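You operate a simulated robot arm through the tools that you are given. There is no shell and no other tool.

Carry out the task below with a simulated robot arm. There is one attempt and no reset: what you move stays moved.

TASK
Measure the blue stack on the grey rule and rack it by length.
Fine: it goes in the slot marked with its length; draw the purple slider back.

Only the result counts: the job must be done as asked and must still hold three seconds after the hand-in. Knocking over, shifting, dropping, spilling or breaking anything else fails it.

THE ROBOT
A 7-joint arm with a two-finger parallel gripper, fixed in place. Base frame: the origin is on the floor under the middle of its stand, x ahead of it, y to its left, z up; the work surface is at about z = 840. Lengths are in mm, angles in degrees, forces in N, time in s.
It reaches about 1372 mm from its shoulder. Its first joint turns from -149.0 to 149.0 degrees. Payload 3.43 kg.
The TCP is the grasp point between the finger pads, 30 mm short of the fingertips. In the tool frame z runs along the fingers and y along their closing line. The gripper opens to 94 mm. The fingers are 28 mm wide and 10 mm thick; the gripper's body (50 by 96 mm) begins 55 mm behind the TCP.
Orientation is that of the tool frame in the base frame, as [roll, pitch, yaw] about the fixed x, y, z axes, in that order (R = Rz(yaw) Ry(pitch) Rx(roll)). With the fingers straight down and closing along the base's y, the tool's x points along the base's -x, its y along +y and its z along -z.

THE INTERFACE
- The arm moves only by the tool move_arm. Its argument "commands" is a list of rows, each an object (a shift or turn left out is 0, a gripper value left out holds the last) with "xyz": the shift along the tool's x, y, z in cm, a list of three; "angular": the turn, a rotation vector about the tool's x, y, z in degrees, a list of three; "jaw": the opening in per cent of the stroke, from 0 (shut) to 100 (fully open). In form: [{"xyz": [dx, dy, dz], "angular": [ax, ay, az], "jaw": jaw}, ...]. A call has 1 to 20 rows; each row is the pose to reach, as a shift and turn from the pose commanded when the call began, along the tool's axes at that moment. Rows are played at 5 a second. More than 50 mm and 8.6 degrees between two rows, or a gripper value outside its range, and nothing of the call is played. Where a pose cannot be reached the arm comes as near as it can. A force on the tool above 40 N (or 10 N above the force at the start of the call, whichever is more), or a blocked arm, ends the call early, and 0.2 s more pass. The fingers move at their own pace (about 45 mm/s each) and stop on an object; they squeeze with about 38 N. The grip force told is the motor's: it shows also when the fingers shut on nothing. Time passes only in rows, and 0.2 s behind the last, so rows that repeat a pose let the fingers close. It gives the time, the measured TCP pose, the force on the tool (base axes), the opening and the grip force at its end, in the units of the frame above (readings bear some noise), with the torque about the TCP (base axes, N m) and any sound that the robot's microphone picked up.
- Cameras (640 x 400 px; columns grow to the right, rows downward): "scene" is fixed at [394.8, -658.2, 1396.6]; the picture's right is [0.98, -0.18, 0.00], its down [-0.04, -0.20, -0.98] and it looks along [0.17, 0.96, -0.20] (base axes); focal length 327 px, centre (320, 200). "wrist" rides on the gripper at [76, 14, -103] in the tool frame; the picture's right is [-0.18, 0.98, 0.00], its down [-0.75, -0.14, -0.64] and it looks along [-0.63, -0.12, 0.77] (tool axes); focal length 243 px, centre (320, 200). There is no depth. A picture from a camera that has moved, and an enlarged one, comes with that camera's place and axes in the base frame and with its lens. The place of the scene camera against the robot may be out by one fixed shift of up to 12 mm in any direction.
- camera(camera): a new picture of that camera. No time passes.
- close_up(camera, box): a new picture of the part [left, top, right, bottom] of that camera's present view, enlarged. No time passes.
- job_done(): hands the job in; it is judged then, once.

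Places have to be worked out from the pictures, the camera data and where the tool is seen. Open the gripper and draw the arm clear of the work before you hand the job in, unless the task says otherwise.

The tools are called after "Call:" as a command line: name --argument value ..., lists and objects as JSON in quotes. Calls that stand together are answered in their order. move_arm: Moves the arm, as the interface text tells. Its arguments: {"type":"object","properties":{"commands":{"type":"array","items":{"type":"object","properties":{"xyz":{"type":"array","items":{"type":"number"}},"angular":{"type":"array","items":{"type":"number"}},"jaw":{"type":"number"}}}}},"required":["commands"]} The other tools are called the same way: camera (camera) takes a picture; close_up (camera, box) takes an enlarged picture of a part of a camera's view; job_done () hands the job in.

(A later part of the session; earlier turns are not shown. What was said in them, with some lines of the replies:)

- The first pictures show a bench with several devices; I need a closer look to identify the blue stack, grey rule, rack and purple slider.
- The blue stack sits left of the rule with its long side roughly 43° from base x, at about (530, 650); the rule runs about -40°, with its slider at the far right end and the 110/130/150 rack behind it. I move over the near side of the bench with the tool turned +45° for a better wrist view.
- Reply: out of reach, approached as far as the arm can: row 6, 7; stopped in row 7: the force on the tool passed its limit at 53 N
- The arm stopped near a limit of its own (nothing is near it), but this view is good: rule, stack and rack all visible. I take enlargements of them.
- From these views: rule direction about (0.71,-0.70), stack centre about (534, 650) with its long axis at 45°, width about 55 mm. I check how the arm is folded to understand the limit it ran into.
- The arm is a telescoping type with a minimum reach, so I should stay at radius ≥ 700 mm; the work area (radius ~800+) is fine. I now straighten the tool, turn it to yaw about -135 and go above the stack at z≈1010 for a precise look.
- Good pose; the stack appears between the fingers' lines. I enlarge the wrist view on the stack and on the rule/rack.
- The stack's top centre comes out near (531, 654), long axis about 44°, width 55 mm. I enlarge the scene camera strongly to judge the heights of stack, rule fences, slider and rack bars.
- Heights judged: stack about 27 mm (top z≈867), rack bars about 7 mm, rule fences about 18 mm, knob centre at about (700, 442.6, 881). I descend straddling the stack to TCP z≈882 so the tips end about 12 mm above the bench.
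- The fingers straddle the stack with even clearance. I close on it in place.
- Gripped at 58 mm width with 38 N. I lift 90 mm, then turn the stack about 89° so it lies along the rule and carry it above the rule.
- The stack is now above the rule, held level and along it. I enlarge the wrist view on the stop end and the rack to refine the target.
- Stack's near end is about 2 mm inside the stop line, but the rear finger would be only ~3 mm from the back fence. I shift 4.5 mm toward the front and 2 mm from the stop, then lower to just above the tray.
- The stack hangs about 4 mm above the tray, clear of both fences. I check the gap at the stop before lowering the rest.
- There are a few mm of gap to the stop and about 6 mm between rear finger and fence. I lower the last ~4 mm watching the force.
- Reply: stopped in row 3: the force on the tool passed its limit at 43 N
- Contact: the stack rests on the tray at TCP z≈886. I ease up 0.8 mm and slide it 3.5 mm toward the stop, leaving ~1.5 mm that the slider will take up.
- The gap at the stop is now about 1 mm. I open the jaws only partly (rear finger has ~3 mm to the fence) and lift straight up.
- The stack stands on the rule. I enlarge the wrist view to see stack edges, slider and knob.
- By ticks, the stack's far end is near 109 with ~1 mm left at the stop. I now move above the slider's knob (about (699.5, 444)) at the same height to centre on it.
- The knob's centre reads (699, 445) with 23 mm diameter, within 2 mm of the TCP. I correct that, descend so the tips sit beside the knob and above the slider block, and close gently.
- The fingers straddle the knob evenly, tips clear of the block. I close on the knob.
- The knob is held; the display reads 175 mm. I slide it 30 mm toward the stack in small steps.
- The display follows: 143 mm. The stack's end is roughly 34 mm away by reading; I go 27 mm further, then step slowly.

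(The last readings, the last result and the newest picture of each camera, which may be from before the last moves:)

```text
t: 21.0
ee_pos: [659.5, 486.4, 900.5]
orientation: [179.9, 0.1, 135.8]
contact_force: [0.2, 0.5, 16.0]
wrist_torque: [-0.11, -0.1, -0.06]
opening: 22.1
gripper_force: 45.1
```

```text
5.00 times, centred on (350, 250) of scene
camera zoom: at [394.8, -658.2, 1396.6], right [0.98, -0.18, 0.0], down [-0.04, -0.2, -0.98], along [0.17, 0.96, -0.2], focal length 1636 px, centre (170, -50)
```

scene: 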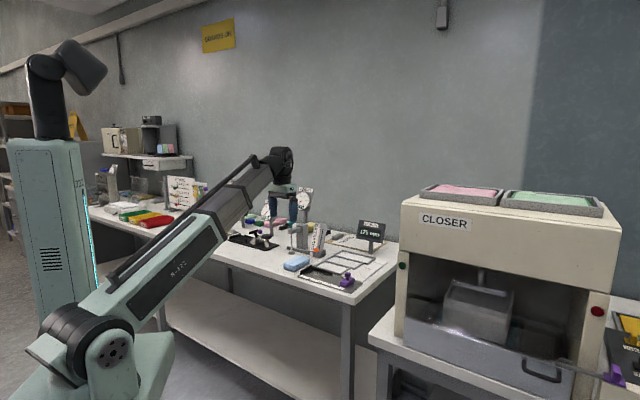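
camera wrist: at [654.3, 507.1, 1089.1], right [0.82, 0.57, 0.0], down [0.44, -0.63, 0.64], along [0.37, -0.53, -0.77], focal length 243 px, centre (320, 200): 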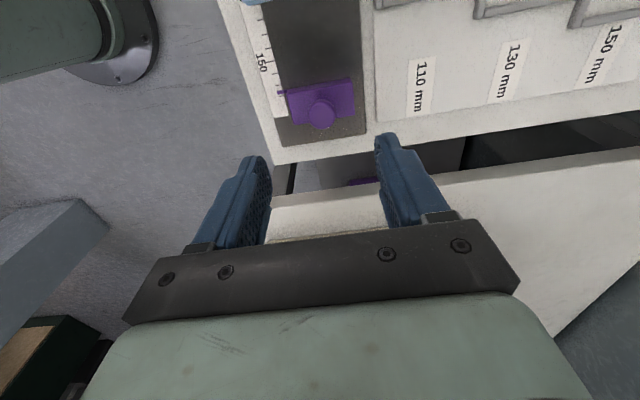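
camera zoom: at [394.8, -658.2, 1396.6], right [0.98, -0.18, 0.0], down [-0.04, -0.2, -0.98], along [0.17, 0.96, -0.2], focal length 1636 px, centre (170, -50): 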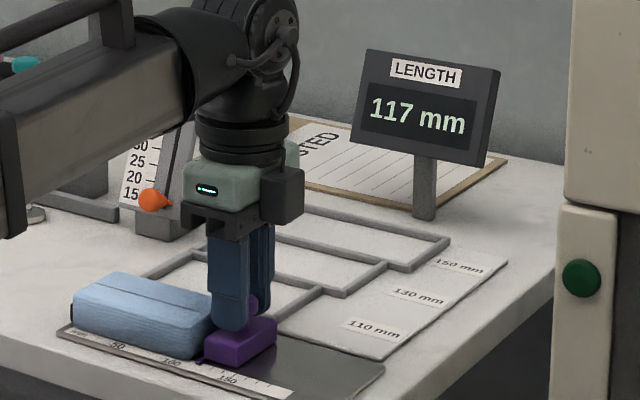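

Display 117 mm, horizontal force still nil. I advance 4 mm in 1 mm rows.

Call:
move_arm --commands '[{"xyz": [0.1, 0, 0]}, {"xyz": [0.2, 0, 0]}, {"xyz": [0.3, 0, 0]}, {"xyz": [0.4, 0, 0]}, {"xyz": [0.4, 0, 0]}]'

Call:
close_up --camera "scene" --box '[300, 210, 400, 290]'

Call:
close_up --camera "scene" --box '[310, 255, 360, 290]'

```text
t: 22.2
ee_pos: [655.8, 490.1, 900.2]
orientation: [179.8, 0.1, 135.7]
contact_force: [3.1, 2.5, 12.0]
wrist_torque: [-0.03, -0.07, -0.06]
opening: 22.0
gripper_force: 45.4
```

```text
5.00 times, centred on (350, 250) of scene
camera zoom: at [394.8, -658.2, 1396.6], right [0.98, -0.18, 0.0], down [-0.04, -0.2, -0.98], along [0.17, 0.96, -0.2], focal length 1636 px, centre (170, -50)
```

zoom: 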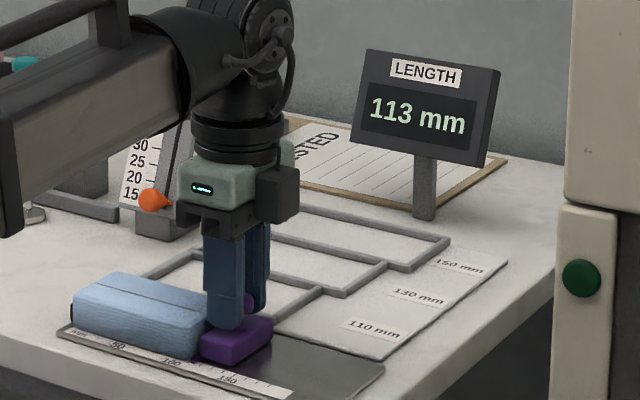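

```text
11.43 times, centred on (335, 272) of scene
camera zoom: at [394.8, -658.2, 1396.6], right [0.98, -0.18, 0.0], down [-0.04, -0.2, -0.98], along [0.17, 0.96, -0.2], focal length 3740 px, centre (149, -629)
```

zoom: 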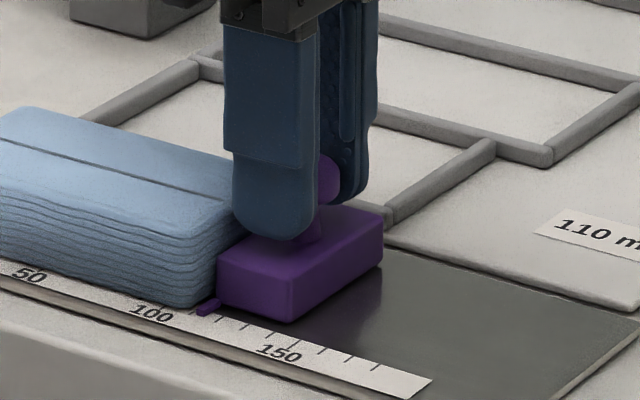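

At 113 mm the slider is nearly touching the stack. I continue in 0.5 mm rows watching the horizontal force.

Call:
move_arm --commands '[{"xyz": [0.05, 0, 0]}, {"xyz": [0.1, 0, 0]}, {"xyz": [0.15, 0, 0]}, {"xyz": [0.15, 0, 0]}]'

Call:
close_up --camera "scene" --box '[350, 215, 400, 250]'

Call:
close_up --camera "scene" --box '[290, 250, 350, 290]'

Call:
close_up --camera "wrist" --box '[200, 0, 440, 200]'

```text
t: 23.2
ee_pos: [654.3, 490.3, 899.4]
orientation: [179.9, 0.1, 135.7]
contact_force: [7.0, 7.4, 14.4]
wrist_torque: [0.04, -0.17, -0.06]
opening: 22.2
gripper_force: 43.8
```

```text
11.43 times, centred on (375, 232) of scene
camera zoom: at [394.8, -658.2, 1396.6], right [0.98, -0.18, 0.0], down [-0.04, -0.2, -0.98], along [0.17, 0.96, -0.2], focal length 3740 px, centre (-309, -171)
```

zoom: 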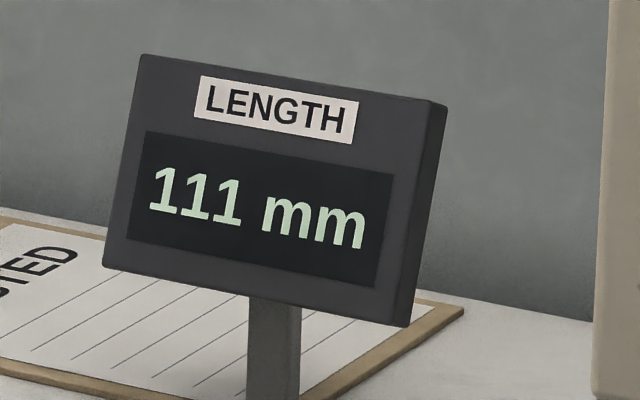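

```text
10.00 times, centred on (320, 270) of scene
camera zoom: at [394.8, -658.2, 1396.6], right [0.98, -0.18, 0.0], down [-0.04, -0.2, -0.98], along [0.17, 0.96, -0.2], focal length 3272 px, centre (320, -500)
```

zoom: 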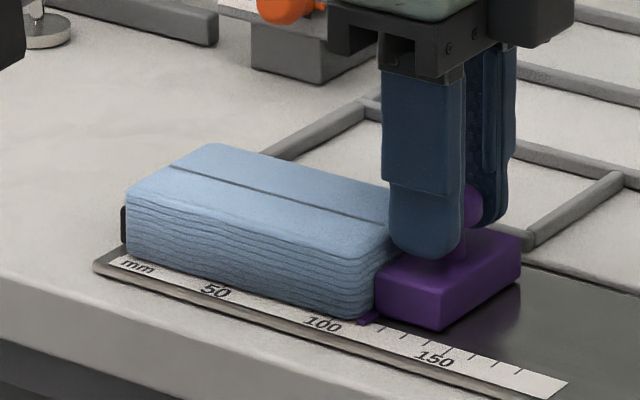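

```text
2.00 times, centred on (320, 100) of wrist
camera zoom: at [609.6, 554.2, 1002.0], right [0.82, 0.57, 0.0], down [0.44, -0.63, 0.64], along [0.37, -0.52, -0.77], focal length 485 px, centre (320, 400)
```

zoom: 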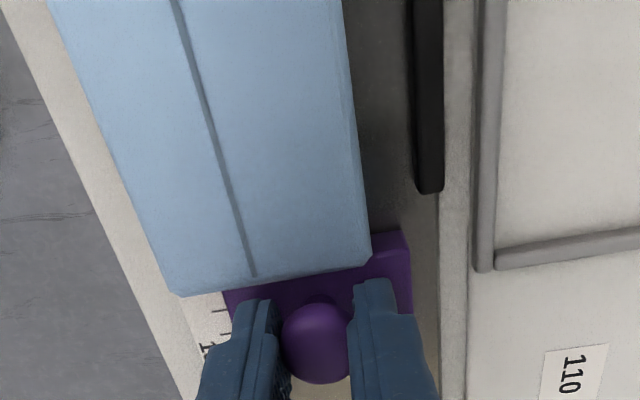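

Display 111 mm; the force is sideways (about 10 N toward the back), meaning my path drifts slightly from the rail. I shift 0.8 mm sideways to relieve it and advance another 0.5 mm.

Call:
move_arm --commands '[{"xyz": [0, 0.05, -0.03]}, {"xyz": [0.0, 0.08, -0.05]}, {"xyz": [0.05, 0.08, -0.05]}, {"xyz": [0.05, 0.08, -0.05]}]'

Call:
close_up --camera "scene" --box '[350, 215, 400, 250]'

```text
t: 24.2
ee_pos: [656.3, 491.0, 899.9]
orientation: [179.8, 0.2, 135.8]
contact_force: [1.8, 1.7, 9.1]
wrist_torque: [-0.04, -0.01, -0.09]
opening: 21.8
gripper_force: 45.2
```

```text
11.43 times, centred on (375, 232) of scene
camera zoom: at [394.8, -658.2, 1396.6], right [0.98, -0.18, 0.0], down [-0.04, -0.2, -0.98], along [0.17, 0.96, -0.2], focal length 3740 px, centre (-309, -171)
```

zoom: 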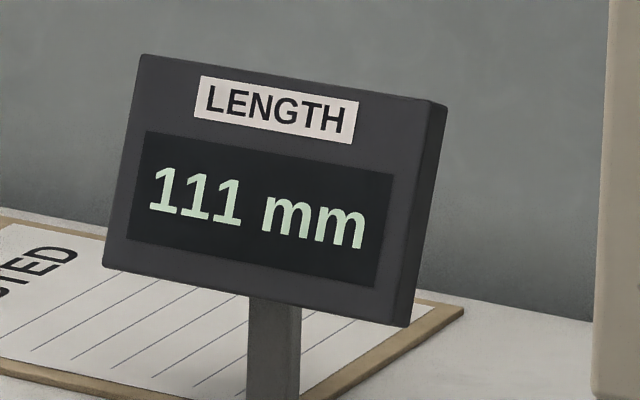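

Sideways force relieved, still 111 mm with no push-back along the rule. I advance in further 0.4 mm steps.

Call:
move_arm --commands '[{"xyz": [0.04, 0.0, 0]}, {"xyz": [0.08, 0.0, 0]}, {"xyz": [0.08, 0.0, 0]}]'

Call:
close_up --camera "scene" --box '[350, 215, 400, 250]'

Call:
close_up --camera "scene" --box '[290, 250, 350, 290]'

```text
t: 25.0
ee_pos: [654.4, 490.4, 899.9]
orientation: [179.9, 0.2, 135.7]
contact_force: [1.1, 0.4, 2.3]
wrist_torque: [-0.04, -0.01, -0.04]
opening: 21.9
gripper_force: 44.9
```

```text
11.43 times, centred on (375, 232) of scene
camera zoom: at [394.8, -658.2, 1396.6], right [0.98, -0.18, 0.0], down [-0.04, -0.2, -0.98], along [0.17, 0.96, -0.2], focal length 3740 px, centre (-309, -171)
```

zoom: 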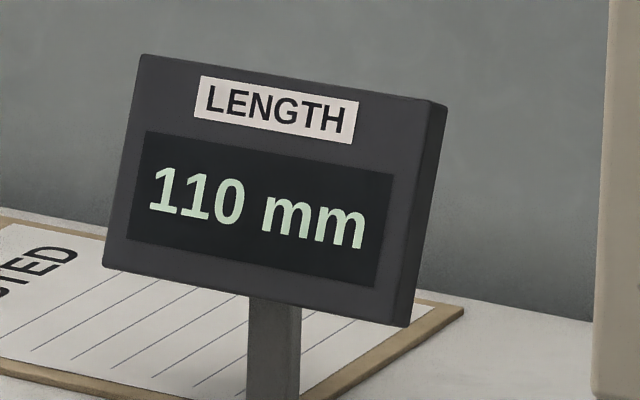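

```text
10.00 times, centred on (320, 270) of scene
camera zoom: at [394.8, -658.2, 1396.6], right [0.98, -0.18, 0.0], down [-0.04, -0.2, -0.98], along [0.17, 0.96, -0.2], focal length 3272 px, centre (320, -500)
```

zoom: 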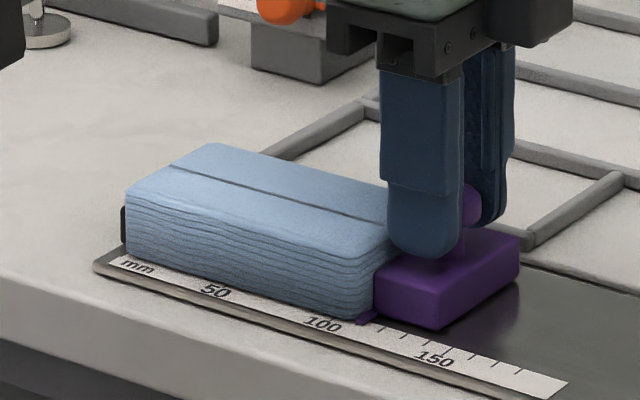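

Display 110 mm, still no resistance. I press on in 0.4 mm steps until the stack seats against the stop.

Call:
move_arm --commands '[{"xyz": [0.04, 0.0, 0]}, {"xyz": [0.08, 0.0, 0]}, {"xyz": [0.08, 0.0, 0]}]'

Call:
close_up --camera "scene" --box '[350, 215, 400, 250]'

Call:
camera --camera "wrist"

```text
t: 25.8
ee_pos: [654.1, 491.7, 900.0]
orientation: [179.9, 0.0, 135.7]
contact_force: [-0.2, -3.3, -4.4]
wrist_torque: [-0.17, -0.14, -0.04]
opening: 22.3
gripper_force: 45.0
```

```text
11.43 times, centred on (375, 232) of scene
camera zoom: at [394.8, -658.2, 1396.6], right [0.98, -0.18, 0.0], down [-0.04, -0.2, -0.98], along [0.17, 0.96, -0.2], focal length 3740 px, centre (-309, -171)
```

zoom: 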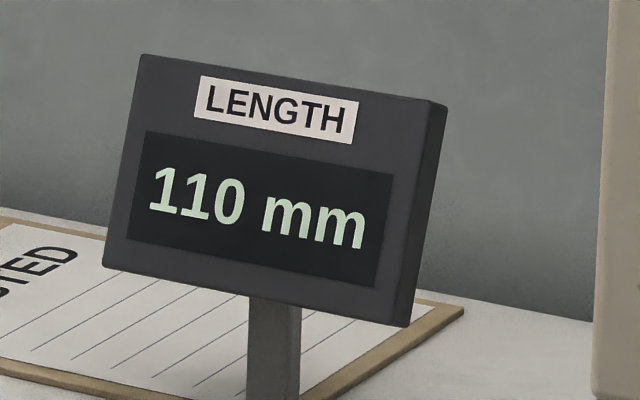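

```text
taken
camera wrist: at [609.1, 555.1, 1001.9], right [0.82, 0.57, 0.0], down [0.44, -0.63, 0.64], along [0.37, -0.53, -0.77], focal length 243 px, centre (320, 200)
```

wrist: 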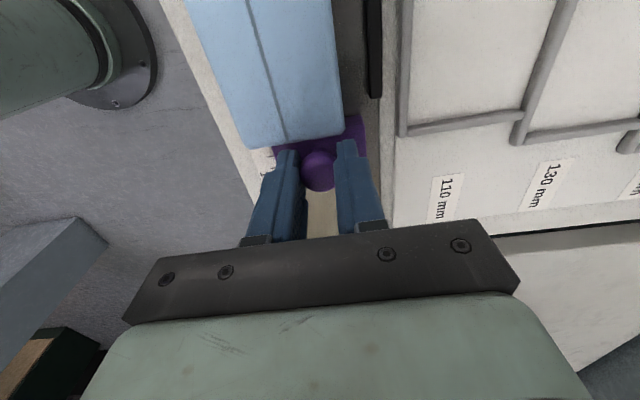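

Still 110 mm with about 2 N resistance starting. One more small step to confirm it is seated.

Call:
move_arm --commands '[{"xyz": [0.03, 0.0, 0]}, {"xyz": [0.06, 0.0, 0]}, {"xyz": [0.06, 0.0, 0]}]'

Call:
close_up --camera "scene" --box '[350, 215, 400, 250]'

Call:
close_up --camera "scene" --box '[290, 250, 350, 290]'

```text
t: 26.6
ee_pos: [654.3, 491.8, 899.2]
orientation: [179.9, 0.2, 135.6]
contact_force: [3.3, -9.5, -5.2]
wrist_torque: [-0.13, 0.02, -0.06]
opening: 22.2
gripper_force: 45.0
```

```text
11.43 times, centred on (375, 232) of scene
camera zoom: at [394.8, -658.2, 1396.6], right [0.98, -0.18, 0.0], down [-0.04, -0.2, -0.98], along [0.17, 0.96, -0.2], focal length 3740 px, centre (-309, -171)
```

zoom: 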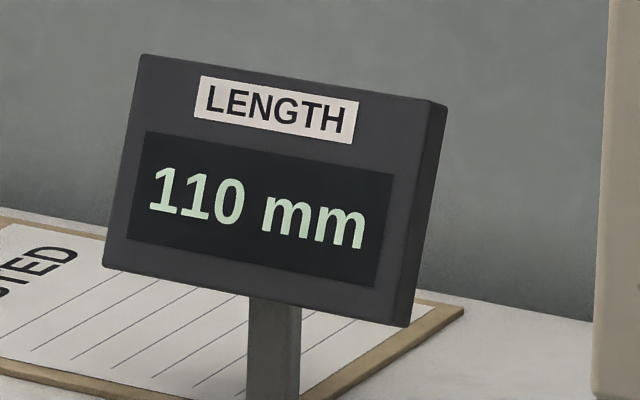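

```text
10.00 times, centred on (320, 270) of scene
camera zoom: at [394.8, -658.2, 1396.6], right [0.98, -0.18, 0.0], down [-0.04, -0.2, -0.98], along [0.17, 0.96, -0.2], focal length 3272 px, centre (320, -500)
```

zoom: 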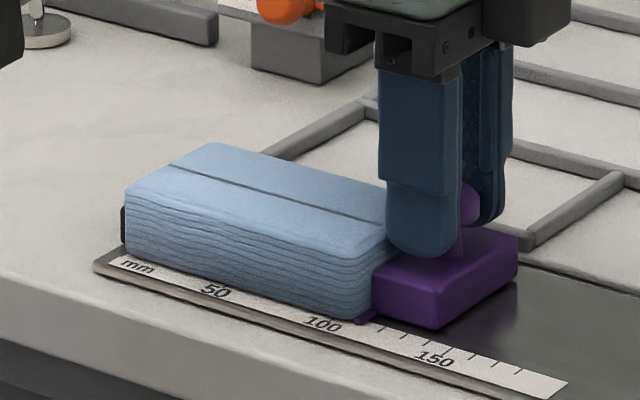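

The stack is seated: 110 mm with about 9 N resistance, so it belongs in the 110 slot. I draw the slider back along the rail to its starting place at 175.

Call:
move_arm --commands '[{"xyz": [-0.3, 0, 0]}, {"xyz": [-1.0, -0.01, 0]}, {"xyz": [-1.8, -0.03, 0]}, {"xyz": [-2.6, -0.04, 0]}, {"xyz": [-3.4, -0.05, 0]}, {"xyz": [-4.2, -0.07, 0.02]}, {"xyz": [-5.0, -0.08, 0.03]}, {"xyz": [-5.8, -0.09, 0.03]}, {"xyz": [-6.3, -0.1, 0.03]}, {"xyz": [-6.55, -0.1, 0.03]}, {"xyz": [-6.55, -0.1, 0.03]}]'

Call:
close_up --camera "scene" --box '[290, 205, 410, 290]'

Call:
camera --camera "wrist"

```text
t: 29.0
ee_pos: [700.0, 445.6, 900.4]
orientation: [179.9, 0.1, 135.7]
contact_force: [-0.8, -2.3, -9.9]
wrist_torque: [-0.02, 0.05, -0.01]
opening: 22.0
gripper_force: 45.1
```

```text
4.71 times, centred on (350, 248) of scene
camera zoom: at [394.8, -658.2, 1396.6], right [0.98, -0.18, 0.0], down [-0.04, -0.2, -0.98], along [0.17, 0.96, -0.2], focal length 1540 px, centre (179, -24)
```

zoom: 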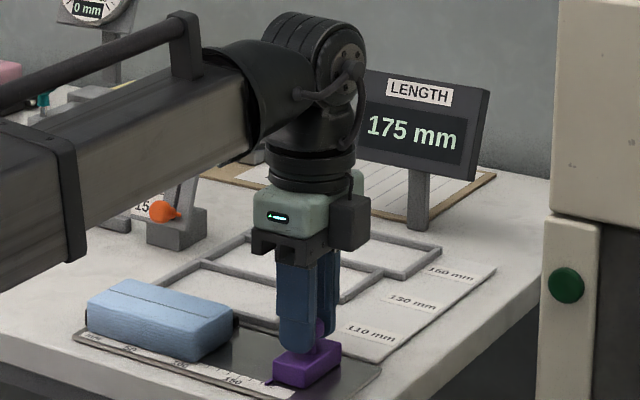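

```text
taken
camera wrist: at [654.7, 509.3, 1002.0], right [0.82, 0.57, 0.0], down [0.44, -0.63, 0.64], along [0.37, -0.53, -0.77], focal length 243 px, centre (320, 200)
```

wrist: 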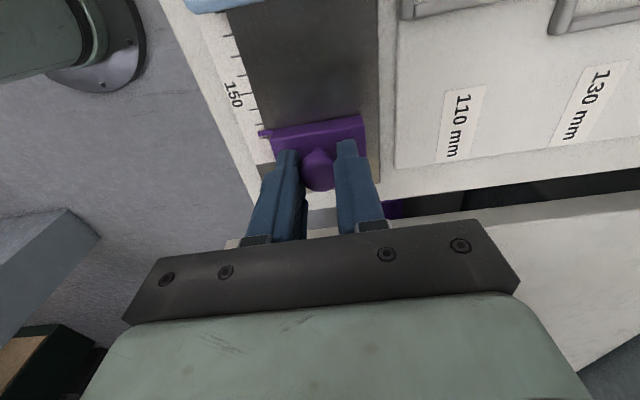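

The display is back at 175 mm. I open the jaws and lift straight up off the knob.

Call:
move_arm --commands '[{"xyz": [0, 0, 0], "jaw": 40}, {"xyz": [0, 0, 0], "jaw": 55}, {"xyz": [0, 0, 0], "jaw": 55}, {"xyz": [0, 0, -1.5], "jaw": 55}, {"xyz": [0, 0, -5], "jaw": 55}, {"xyz": [0, 0, -9], "jaw": 68}, {"xyz": [0, 0, -9], "jaw": 68}]'

Call:
close_up --camera "scene" --box '[290, 205, 410, 290]'

Call:
camera --camera "wrist"

```text
t: 30.6
ee_pos: [699.6, 445.6, 991.3]
orientation: [179.8, 0.2, 135.7]
contact_force: [0.5, 1.3, 0.7]
wrist_torque: [0.02, 0.02, -0.02]
opening: 63.9
gripper_force: 0.1
```

```text
4.71 times, centred on (350, 248) of scene
camera zoom: at [394.8, -658.2, 1396.6], right [0.98, -0.18, 0.0], down [-0.04, -0.2, -0.98], along [0.17, 0.96, -0.2], focal length 1540 px, centre (179, -24)
```

zoom: 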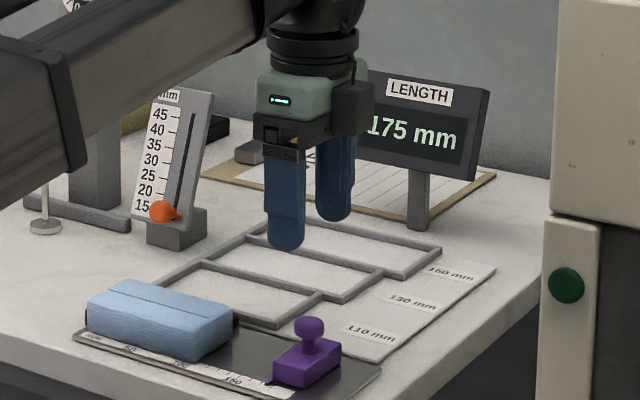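

```text
taken
camera wrist: at [655.2, 509.9, 1092.6], right [0.82, 0.57, 0.0], down [0.44, -0.63, 0.64], along [0.37, -0.53, -0.77], focal length 243 px, centre (320, 200)
```

wrist: 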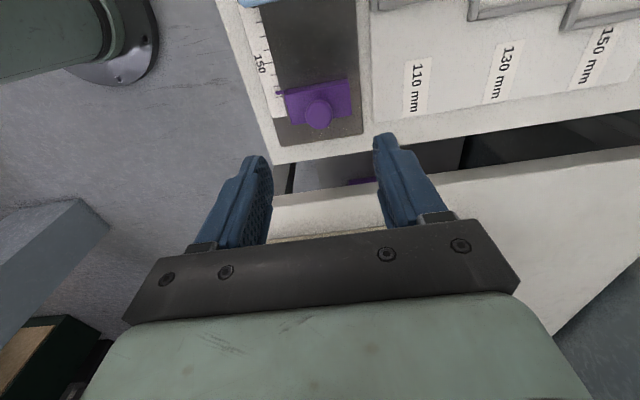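

Slider is clear and the display holds 175. Before picking the stack up again, I move above the 110 slot to measure its inside precisely.

Call:
move_arm --commands '[{"xyz": [2.8, 2.3, -1.0], "jaw": 68}, {"xyz": [5.7, 4.7, -2.0], "jaw": 68}, {"xyz": [8.6, 7.0, -3.0], "jaw": 68}, {"xyz": [11.5, 9.4, -3.9], "jaw": 68}, {"xyz": [11.5, 9.4, -3.9], "jaw": 68}]'

Call:
camera --camera "wrist"

Call:
close_up --camera "wrist" --box '[220, 0, 440, 160]'

```text
t: 31.8
ee_pos: [685.2, 594.7, 1031.5]
orientation: [-180.0, 0.1, 135.8]
contact_force: [0.9, -0.2, 0.1]
wrist_torque: [-0.02, 0.01, 0.01]
opening: 63.7
gripper_force: 0.1
```

```text
taken
camera wrist: at [639.7, 657.7, 1133.2], right [0.82, 0.57, 0.0], down [0.44, -0.63, 0.64], along [0.37, -0.53, -0.77], focal length 243 px, centre (320, 200)
```

wrist: 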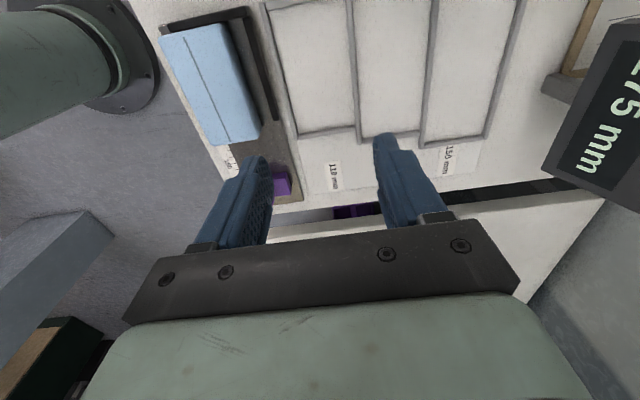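

```text
2.50 times, centred on (330, 80) of wrist
camera zoom: at [639.7, 657.7, 1133.2], right [0.82, 0.57, 0.0], down [0.44, -0.63, 0.64], along [0.37, -0.53, -0.77], focal length 606 px, centre (295, 500)
```

zoom: 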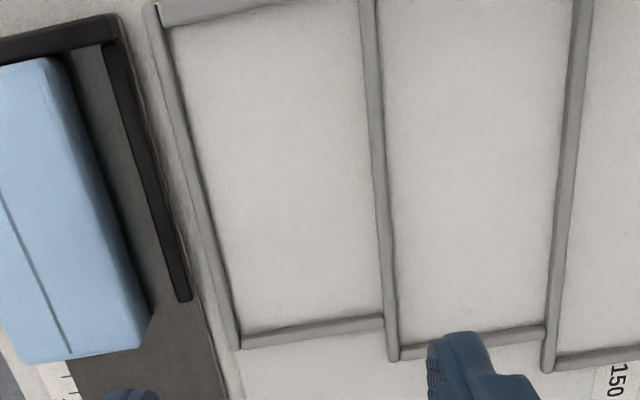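

The slot's inside measures about 123 × 72 mm, centred near (676, 600.5), perhaps turned 1–2° from the rule; the stack is 110 × 58, so there is about 6 mm all round. I go back above the stack on the rule.

Call:
move_arm --commands '[{"xyz": [0.52, -2.7, 0], "jaw": 70}, {"xyz": [1.04, -5.4, 0.5], "jaw": 70}, {"xyz": [1.55, -8.1, 2.5], "jaw": 70}, {"xyz": [2.07, -10.8, 4.5], "jaw": 70}, {"xyz": [2.07, -10.8, 4.5], "jaw": 70}]'

Call:
camera --camera "wrist"

Call:
close_up --camera "wrist" --box '[240, 0, 432, 170]'

```text
t: 33.0
ee_pos: [591.9, 530.5, 983.6]
orientation: [179.9, 0.0, 135.6]
contact_force: [0.2, 0.6, 0.7]
wrist_torque: [0.01, 0.0, -0.05]
opening: 66.0
gripper_force: 0.0
```

```text
taken
camera wrist: at [548.5, 594.7, 1085.0], right [0.82, 0.57, 0.0], down [0.44, -0.63, 0.64], along [0.37, -0.53, -0.77], focal length 243 px, centre (320, 200)
```

wrist: 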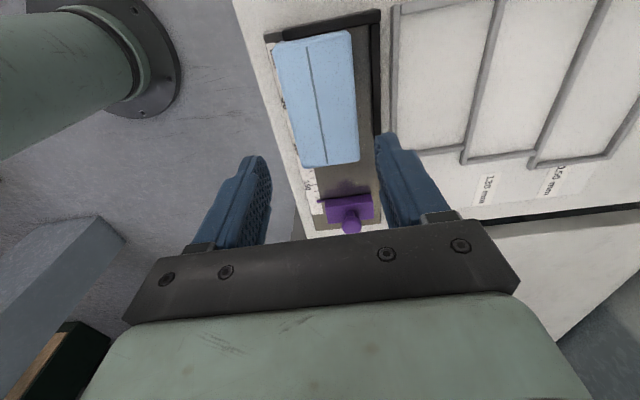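

```text
2.35 times, centred on (336, 85) of wrist
camera zoom: at [548.5, 594.7, 1085.0], right [0.82, 0.57, 0.0], down [0.44, -0.63, 0.64], along [0.37, -0.53, -0.77], focal length 571 px, centre (282, 471)
```

zoom: 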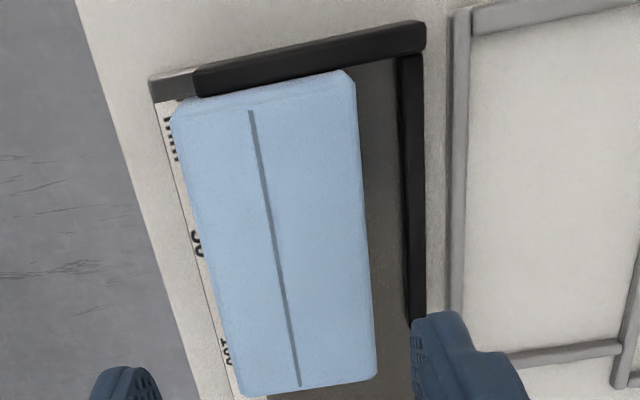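

Stack centre reads (594.8, 532.5) and the tool is about (593, 531.5). I correct by ~1.5 mm and lower until the tips are just above the stack, then check the gaps to fence and stack.

Call:
move_arm --commands '[{"xyz": [-0.08, 0.15, 2.0], "jaw": 70}, {"xyz": [-0.08, 0.15, 4.5], "jaw": 70}, {"xyz": [-0.08, 0.15, 6.6], "jaw": 70}, {"xyz": [-0.08, 0.15, 6.6], "jaw": 70}]'

Call:
close_up --camera "wrist" --box '[220, 0, 430, 220]'

Call:
close_up --camera "scene" --box '[290, 235, 370, 290]'

```text
t: 34.0
ee_pos: [595.1, 531.8, 916.8]
orientation: [179.9, 0.1, 135.7]
contact_force: [0.0, -0.4, -0.1]
wrist_torque: [-0.02, 0.02, 0.03]
opening: 65.9
gripper_force: 0.0
```

```text
1.82 times, centred on (325, 110) of wrist
camera zoom: at [549.8, 595.8, 1019.0], right [0.82, 0.57, 0.0], down [0.44, -0.63, 0.64], along [0.37, -0.52, -0.77], focal length 441 px, centre (311, 364)
```

zoom: 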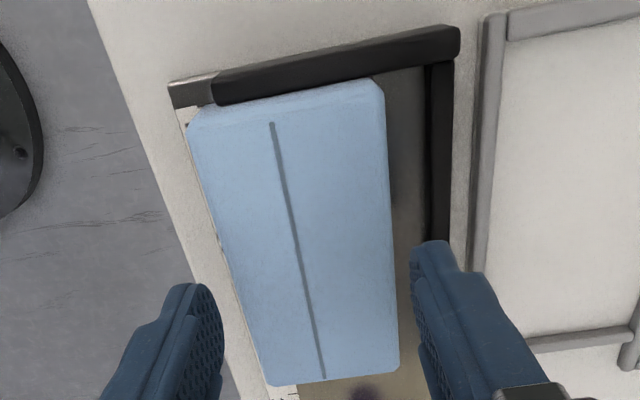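

```text
7.27 times, centred on (330, 262) of scene
camera zoom: at [394.8, -658.2, 1396.6], right [0.98, -0.18, 0.0], down [-0.04, -0.2, -0.98], along [0.17, 0.96, -0.2], focal length 2380 px, centre (247, -254)
```

zoom: 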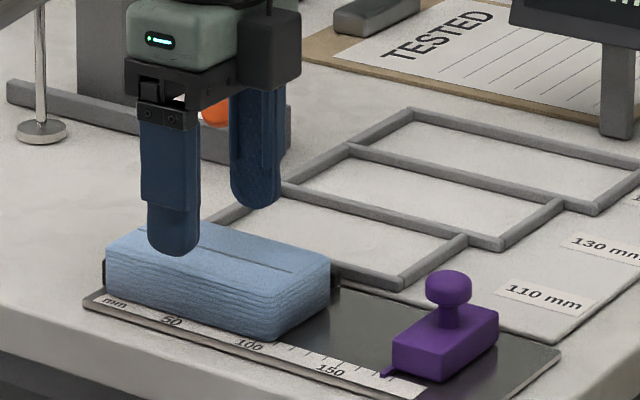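

Tool and stack centres agree within 1 mm, so the rear finger has about 3.5 mm on each side. I lower slowly to the grasp height.

Call:
move_arm --commands '[{"xyz": [0, 0, 0.8], "jaw": 70}, {"xyz": [0, 0, 1.6], "jaw": 70}, {"xyz": [0, 0, 2.3], "jaw": 70}, {"xyz": [0, 0, 3.0], "jaw": 70}, {"xyz": [0, 0, 3.0], "jaw": 70}]'

Call:
close_up --camera "wrist" --box '[220, 0, 430, 220]'

```text
t: 35.2
ee_pos: [594.3, 531.7, 888.8]
orientation: [179.9, 0.1, 135.7]
contact_force: [0.6, -1.0, 0.5]
wrist_torque: [-0.01, 0.01, -0.02]
opening: 65.9
gripper_force: 0.0
```

```text
1.82 times, centred on (325, 110) of wrist
camera zoom: at [549.0, 595.5, 989.5], right [0.82, 0.57, 0.0], down [0.44, -0.63, 0.64], along [0.37, -0.53, -0.77], focal length 441 px, centre (311, 364)
```

zoom: 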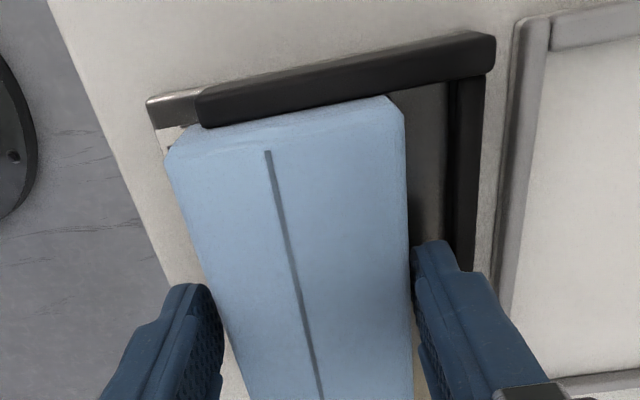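

No contact, fingers on both sides with about 15 mm overlap on the stack. I close.

Call:
move_arm --commands '[{"xyz": [0, 0, 0], "jaw": 55}, {"xyz": [0, 0, 0], "jaw": 40}, {"xyz": [0, 0, 0], "jaw": 30}, {"xyz": [0, 0, 0], "jaw": 20}, {"xyz": [0, 0, 0], "jaw": 20}]'

Call:
close_up --camera "wrist" --box '[220, 0, 430, 220]'

```text
t: 36.4
ee_pos: [593.7, 532.5, 888.7]
orientation: [179.9, 0.2, 135.7]
contact_force: [0.1, -1.9, 0.5]
wrist_torque: [-0.03, -0.02, 0.02]
opening: 58.6
gripper_force: 38.0
```

```text
1.82 times, centred on (325, 110) of wrist
camera zoom: at [549.1, 595.4, 989.7], right [0.82, 0.57, 0.0], down [0.44, -0.63, 0.64], along [0.37, -0.53, -0.77], focal length 441 px, centre (311, 364)
```

zoom: 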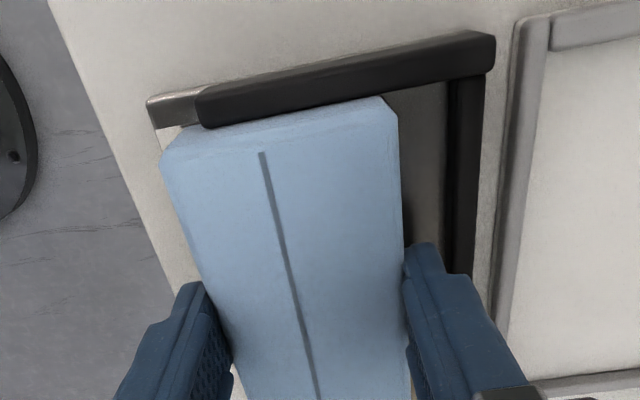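

Gripped again at 58.6 mm. I lift it 85 mm, easing it off the stop, and carry it over the 110 slot.

Call:
move_arm --commands '[{"xyz": [-0.1, 0, -0.6]}, {"xyz": [-0.2, 0, -2.5]}, {"xyz": [-0.2, 0, -5.5]}, {"xyz": [-0.2, 0, -8.5]}, {"xyz": [-0.5, 2.6, -8.5]}, {"xyz": [-0.7, 5.2, -8.5]}, {"xyz": [-0.9, 7.9, -8.5]}, {"xyz": [-1.08, 10.56, -8.5]}, {"xyz": [-1.08, 10.56, -8.5]}]'

Call:
camera --camera "wrist"

Call:
close_up --camera "scene" --box '[290, 205, 410, 290]'

Call:
close_up --camera "wrist" --box '[220, 0, 430, 140]'

```text
t: 38.4
ee_pos: [673.7, 598.6, 973.9]
orientation: [179.9, 0.1, 135.7]
contact_force: [0.3, -0.9, -0.4]
wrist_torque: [-0.01, -0.01, 0.02]
opening: 58.5
gripper_force: 38.5
```

```text
taken
camera wrist: at [629.8, 662.0, 1075.2], right [0.82, 0.57, 0.0], down [0.44, -0.63, 0.64], along [0.37, -0.53, -0.77], focal length 243 px, centre (320, 200)
```

wrist: 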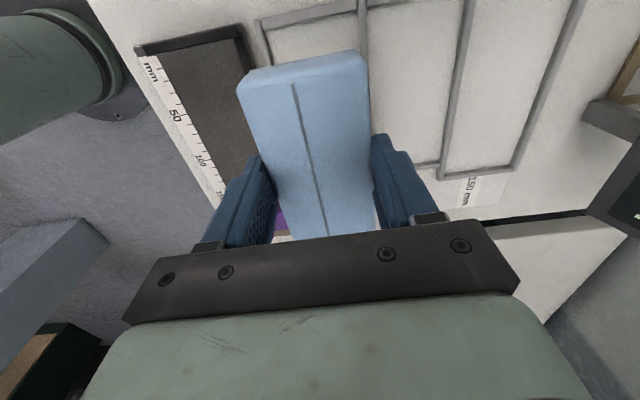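

```text
4.71 times, centred on (350, 248) of scene
camera zoom: at [394.8, -658.2, 1396.6], right [0.98, -0.18, 0.0], down [-0.04, -0.2, -0.98], along [0.17, 0.96, -0.2], focal length 1540 px, centre (179, -24)
```

zoom: 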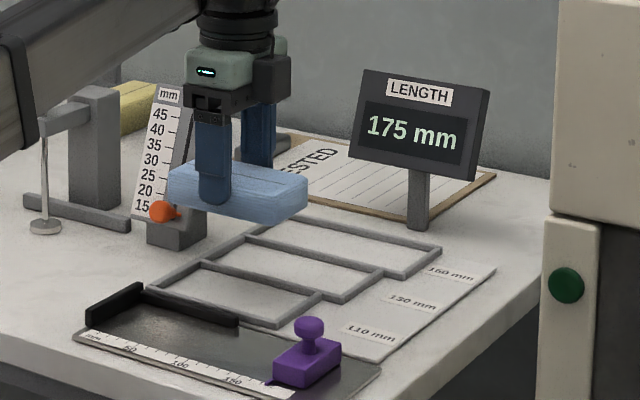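

```text
2.86 times, centred on (325, 70) of wrist
camera zoom: at [629.8, 662.0, 1075.2], right [0.82, 0.57, 0.0], down [0.44, -0.63, 0.64], along [0.37, -0.53, -0.77], focal length 693 px, centre (306, 571)
```

zoom: 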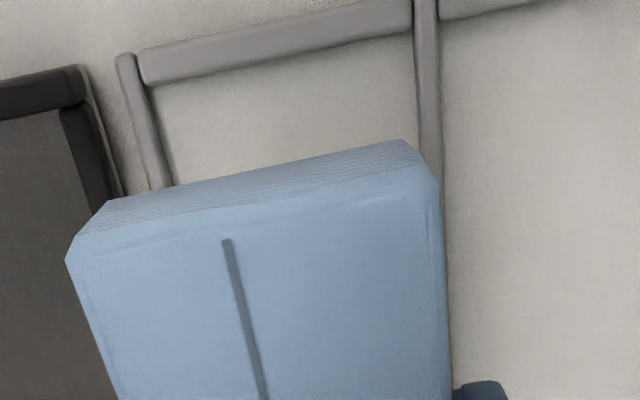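

The slot seems turned about 1.5° clockwise from the held stack, and its centre is ~2.5 mm away in both directions. I apply these corrections and lower to about 20 mm above the bars for another check.

Call:
move_arm --commands '[{"xyz": [0.12, 0.11, 0], "angular": [0, 0, 0.8]}, {"xyz": [0.25, 0.22, 0.5], "angular": [0, 0, 1.5]}, {"xyz": [0.25, 0.22, 3.0], "angular": [0, 0, 1.5]}, {"xyz": [0.25, 0.22, 5.5], "angular": [0, 0, 1.5]}, {"xyz": [0.25, 0.22, 6.8], "angular": [0, 0, 1.5]}, {"xyz": [0.25, 0.22, 6.8], "angular": [0, 0, 1.5]}]'

Call:
close_up --camera "wrist" --box '[200, 0, 440, 150]'

Call:
close_up --camera "scene" --box '[305, 225, 375, 275]'

```text
t: 39.8
ee_pos: [676.9, 601.3, 904.0]
orientation: [179.7, 0.1, 134.1]
contact_force: [1.0, 0.2, 0.2]
wrist_torque: [-0.01, -0.01, 0.01]
opening: 58.3
gripper_force: 38.4
```

```text
2.67 times, centred on (320, 75) of wrist
camera zoom: at [632.9, 666.9, 1006.5], right [0.83, 0.55, 0.0], down [0.42, -0.64, 0.64], along [0.36, -0.53, -0.77], focal length 647 px, centre (320, 533)
```

zoom: 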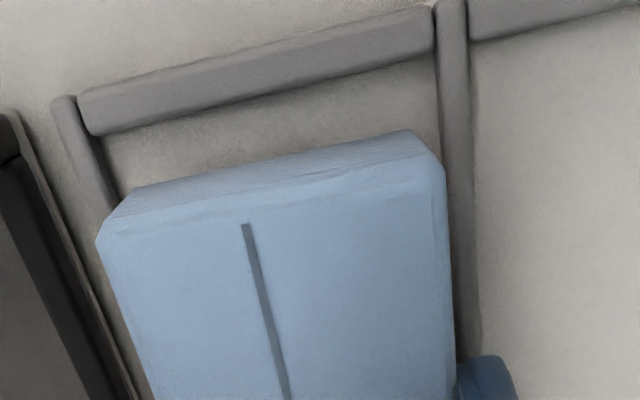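

```text
8.00 times, centred on (340, 250) of scene
camera zoom: at [394.8, -658.2, 1396.6], right [0.98, -0.18, 0.0], down [-0.04, -0.2, -0.98], along [0.17, 0.96, -0.2], focal length 2618 px, centre (160, -200)
```

zoom: 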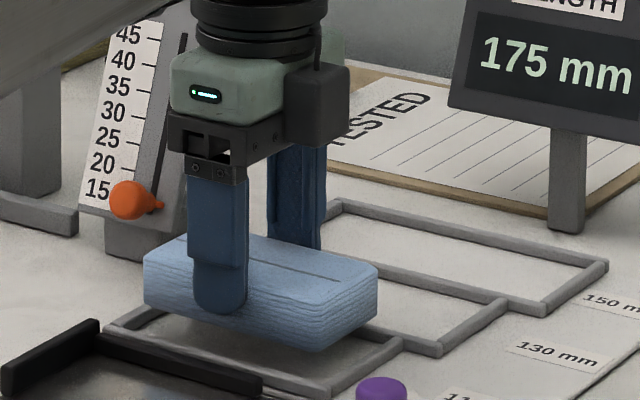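

The stack is now parallel to the slot with about 7 mm at the near end and centred sideways. I lower it into the slot, slowly at the end.

Call:
move_arm --commands '[{"xyz": [0.03, 0, 0.8]}, {"xyz": [0.05, 0, 1.5]}, {"xyz": [0.05, 0, 1.9]}, {"xyz": [0.05, 0, 2.05]}, {"xyz": [0.05, 0, 2.05]}]'

Call:
close_up --camera "scene" --box '[305, 225, 375, 275]'

Call:
close_up --camera "wrist" --box '[200, 0, 440, 200]'

```text
t: 41.0
ee_pos: [676.5, 602.8, 887.5]
orientation: [179.8, 0.2, 134.2]
contact_force: [2.3, 3.8, 26.3]
wrist_torque: [-0.13, 0.15, -0.02]
opening: 58.5
gripper_force: 38.0
```

```text
8.00 times, centred on (340, 250) of scene
camera zoom: at [394.8, -658.2, 1396.6], right [0.98, -0.18, 0.0], down [-0.04, -0.2, -0.98], along [0.17, 0.96, -0.2], focal length 2618 px, centre (160, -200)
```

zoom: 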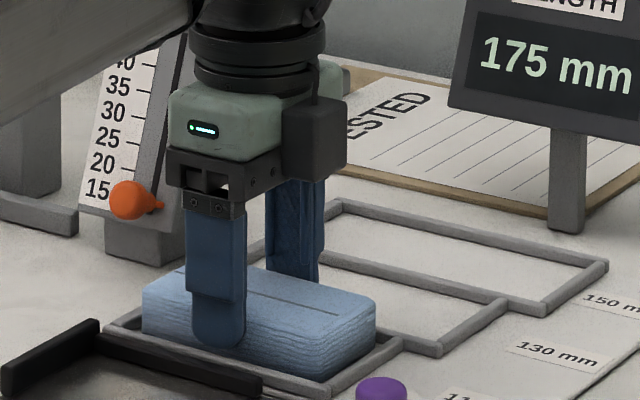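

```text
2.00 times, centred on (320, 100) of wrist
camera zoom: at [632.0, 667.0, 988.3], right [0.83, 0.55, 0.01], down [0.42, -0.64, 0.64], along [0.36, -0.53, -0.77], focal length 485 px, centre (320, 400)
```

zoom: 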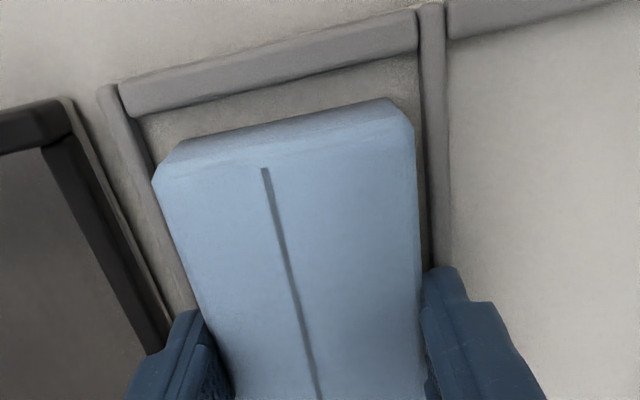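

A 26 N upward force: something touches at TCP z≈887, a little earlier than expected. I look closely at the stack's bottom edges and fingertips against the bars before releasing.

Call:
close_up --camera "scene" --box '[315, 255, 363, 279]'

Call:
close_up --camera "wrist" --box '[250, 30, 450, 180]'

Call:
close_up --camera "wrist" --box '[230, 30, 310, 180]'

```text
13.33 times, centred on (339, 267) of scene
camera zoom: at [394.8, -658.2, 1396.6], right [0.98, -0.18, 0.0], down [-0.04, -0.2, -0.98], along [0.17, 0.96, -0.2], focal length 4363 px, centre (67, -693)
```

zoom: 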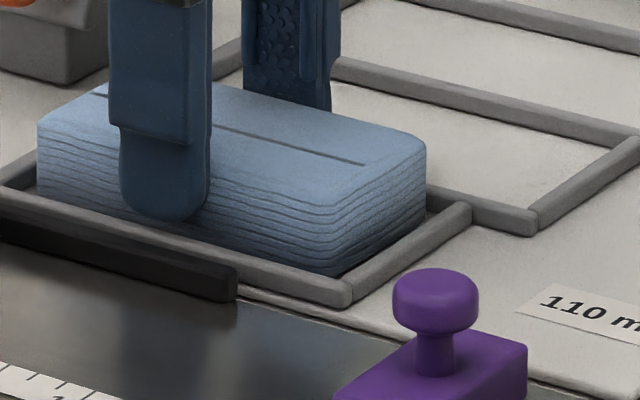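

```text
2.67 times, centred on (350, 105) of wrist
camera zoom: at [632.0, 667.0, 988.3], right [0.83, 0.55, 0.01], down [0.42, -0.64, 0.64], along [0.36, -0.53, -0.77], focal length 647 px, centre (240, 453)
```

zoom: 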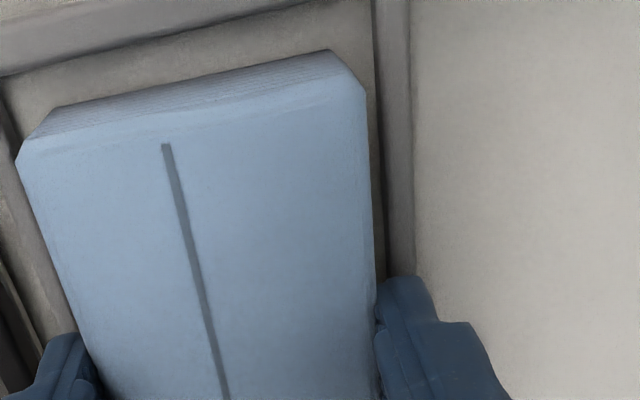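

```text
2.67 times, centred on (270, 105) of wrist
camera zoom: at [632.0, 667.0, 988.3], right [0.83, 0.55, 0.01], down [0.42, -0.64, 0.64], along [0.36, -0.53, -0.77], focal length 647 px, centre (453, 453)
```

zoom: 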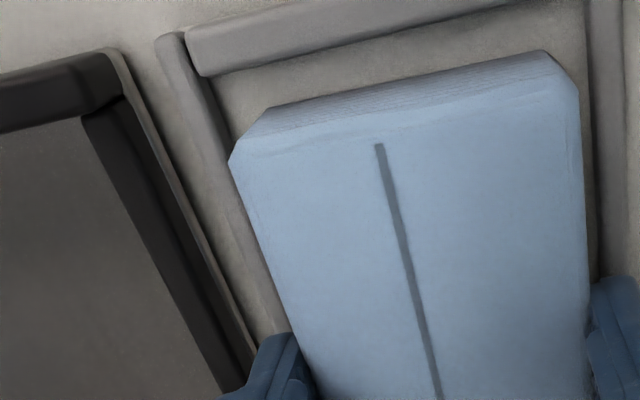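

The stack sits inside the slot with its bottom on the floor and gaps on all sides; the fingertips are about 5 mm above the bars. I take off the pressing force, open only partly (the rule's fence is close behind the front finger) and lift.

Call:
move_arm --commands '[{"xyz": [0, 0, -0.15]}, {"xyz": [0, 0, -0.28]}, {"xyz": [0, 0, -0.28]}]'

```text
t: 41.8
ee_pos: [673.9, 602.5, 886.6]
orientation: [180.0, 0.2, 134.2]
contact_force: [-0.2, -0.4, 0.2]
wrist_torque: [-0.03, -0.03, 0.0]
opening: 58.6
gripper_force: 38.1
```

Force is zero now and the stack is still at floor level. I open to about 66 mm and rise straight up.

Call:
move_arm --commands '[{"xyz": [0, 0, 0], "jaw": 69}, {"xyz": [0, 0, 0], "jaw": 69}, {"xyz": [0, 0, 0], "jaw": 69}, {"xyz": [0, 0, -1.0], "jaw": 69}, {"xyz": [0, 0, -3.0], "jaw": 69}, {"xyz": [0, 0, -6.5], "jaw": 69}, {"xyz": [0, 0, -11], "jaw": 80}, {"xyz": [0, 0, -13], "jaw": 90}, {"xyz": [0, 0, -13], "jaw": 90}]'

Call:
camera --camera "wrist"

Call:
close_up --camera "wrist" --box '[230, 0, 400, 160]'

Call:
close_up --camera "scene" --box '[300, 215, 396, 290]'

```text
t: 43.8
ee_pos: [674.7, 603.1, 1019.0]
orientation: [179.9, 0.1, 134.2]
contact_force: [-0.3, 0.5, -0.9]
wrist_torque: [0.02, 0.0, 0.01]
opening: 84.9
gripper_force: 0.0
```

```text
taken
camera wrist: at [630.5, 668.0, 1120.5], right [0.83, 0.55, 0.0], down [0.42, -0.64, 0.64], along [0.36, -0.53, -0.77], focal length 243 px, centre (320, 200)
```

wrist: 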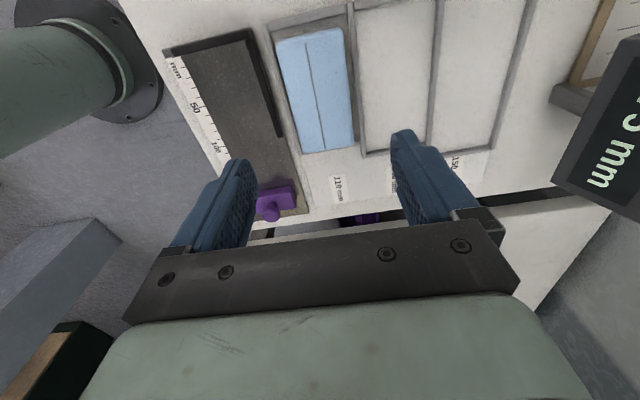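

```text
2.50 times, centred on (315, 80) of wrist
camera zoom: at [630.5, 668.0, 1120.5], right [0.83, 0.55, 0.0], down [0.42, -0.64, 0.64], along [0.36, -0.53, -0.77], focal length 606 px, centre (332, 500)
```

zoom: 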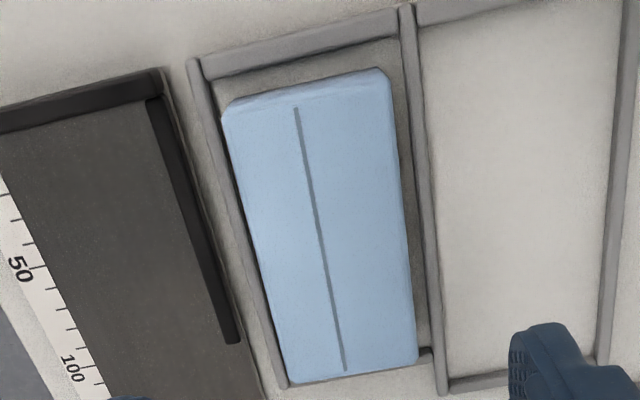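

```text
5.33 times, centred on (348, 252) of scene
camera zoom: at [394.8, -658.2, 1396.6], right [0.98, -0.18, 0.0], down [-0.04, -0.2, -0.98], along [0.17, 0.96, -0.2], focal length 1745 px, centre (171, -80)
```

zoom: 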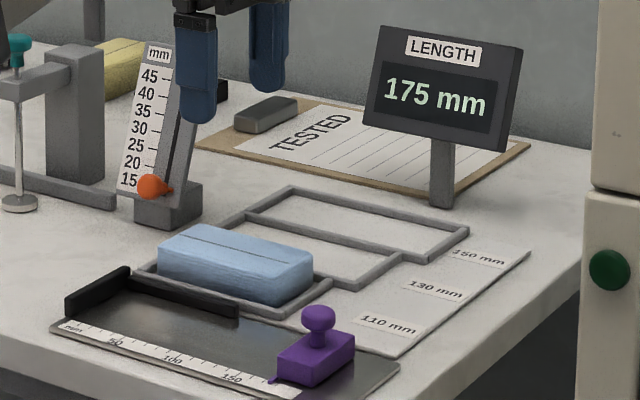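

The stack lies in the 110 slot and the slider reads 175. I check closely that it lies flat inside the bars.

Call:
close_up --camera "scene" --box '[322, 252, 366, 280]'

Call:
close_up --camera "wrist" --box '[290, 100, 390, 170]'

```text
14.29 times, centred on (344, 266) of scene
camera zoom: at [394.8, -658.2, 1396.6], right [0.98, -0.18, 0.0], down [-0.04, -0.2, -0.98], along [0.17, 0.96, -0.2], focal length 4674 px, centre (-23, -743)
```

zoom: 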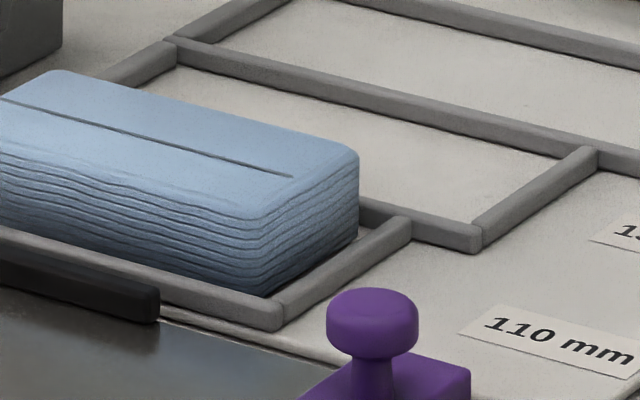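

```text
5.71 times, centred on (340, 135) of wrist
camera zoom: at [630.5, 668.0, 1120.5], right [0.83, 0.55, 0.0], down [0.42, -0.64, 0.64], along [0.36, -0.53, -0.77], focal length 1386 px, centre (206, 571)
```

zoom: 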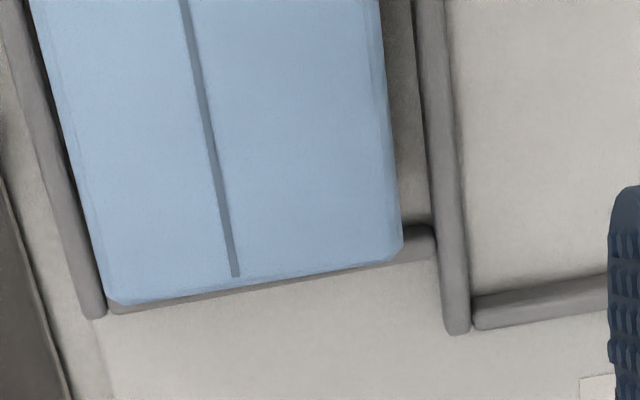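

The stack lies flat inside the 110 mm slot with about 6–8 mm at each end, and the slider remains at 175. I raise the arm, open fully and draw back clear of the work.

Call:
move_arm --commands '[{"xyz": [0, 0, -3.5], "jaw": 100}, {"xyz": [0, 0, -7], "jaw": 100}, {"xyz": [0, 0, -10.5], "jaw": 100}, {"xyz": [3.5, -1.8, -10.5], "jaw": 100}, {"xyz": [7.0, -3.6, -10.5], "jaw": 100}, {"xyz": [10.5, -5.4, -10.5], "jaw": 100}, {"xyz": [14.0, -7.2, -10.5], "jaw": 100}, {"xyz": [14.0, -7.2, -10.5], "jaw": 100}]'

Call:
camera --camera "scene"

Call:
close_up --camera "scene" --box '[220, 180, 400, 292]'

```text
t: 45.6
ee_pos: [524.9, 651.1, 1121.3]
orientation: [179.9, 0.2, 134.2]
contact_force: [0.4, 0.3, 0.5]
wrist_torque: [-0.01, -0.03, 0.02]
opening: 94.2
gripper_force: 0.1
```

```text
taken
```

scene: 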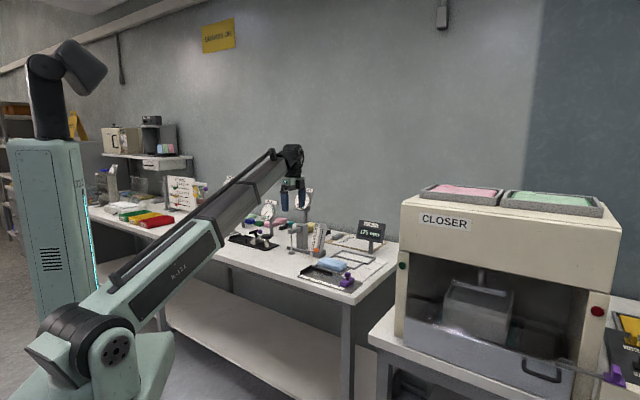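

```text
3.56 times, centred on (310, 236) of scene
camera zoom: at [394.8, -658.2, 1396.6], right [0.98, -0.18, 0.0], down [-0.04, -0.2, -0.98], along [0.17, 0.96, -0.2], focal length 1163 px, centre (356, 72)
```

zoom: 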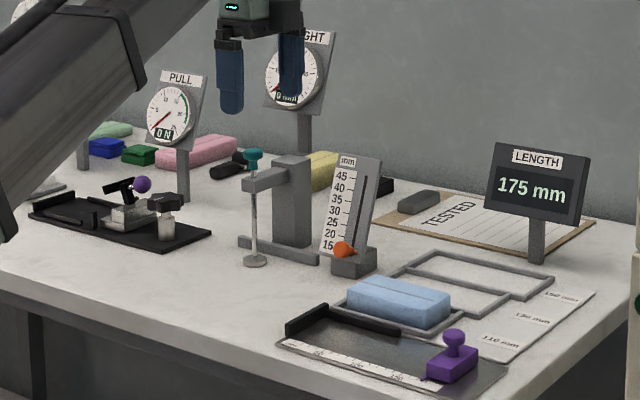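

The stack measured 110 mm and is resting in the 110 mm slot. The slider is back at 175, nothing else appears moved, and the open gripper is clear of the work, so I hand in the job.

Call:
job_done

```text
The job is handed in.
```

I measured the blue stack on the grey rule at 110 mm and put it in the slot marked 110 mm. I then drew the purple slider back to its starting place at 175 mm.

The final pictures show the stack lying flat inside the slot, with about 6–8 mm to spare at each end. Nothing else on the bench looks shifted. The gripper is open and the arm is drawn back clear of the work. The job is handed in; no verdict has come back yet.
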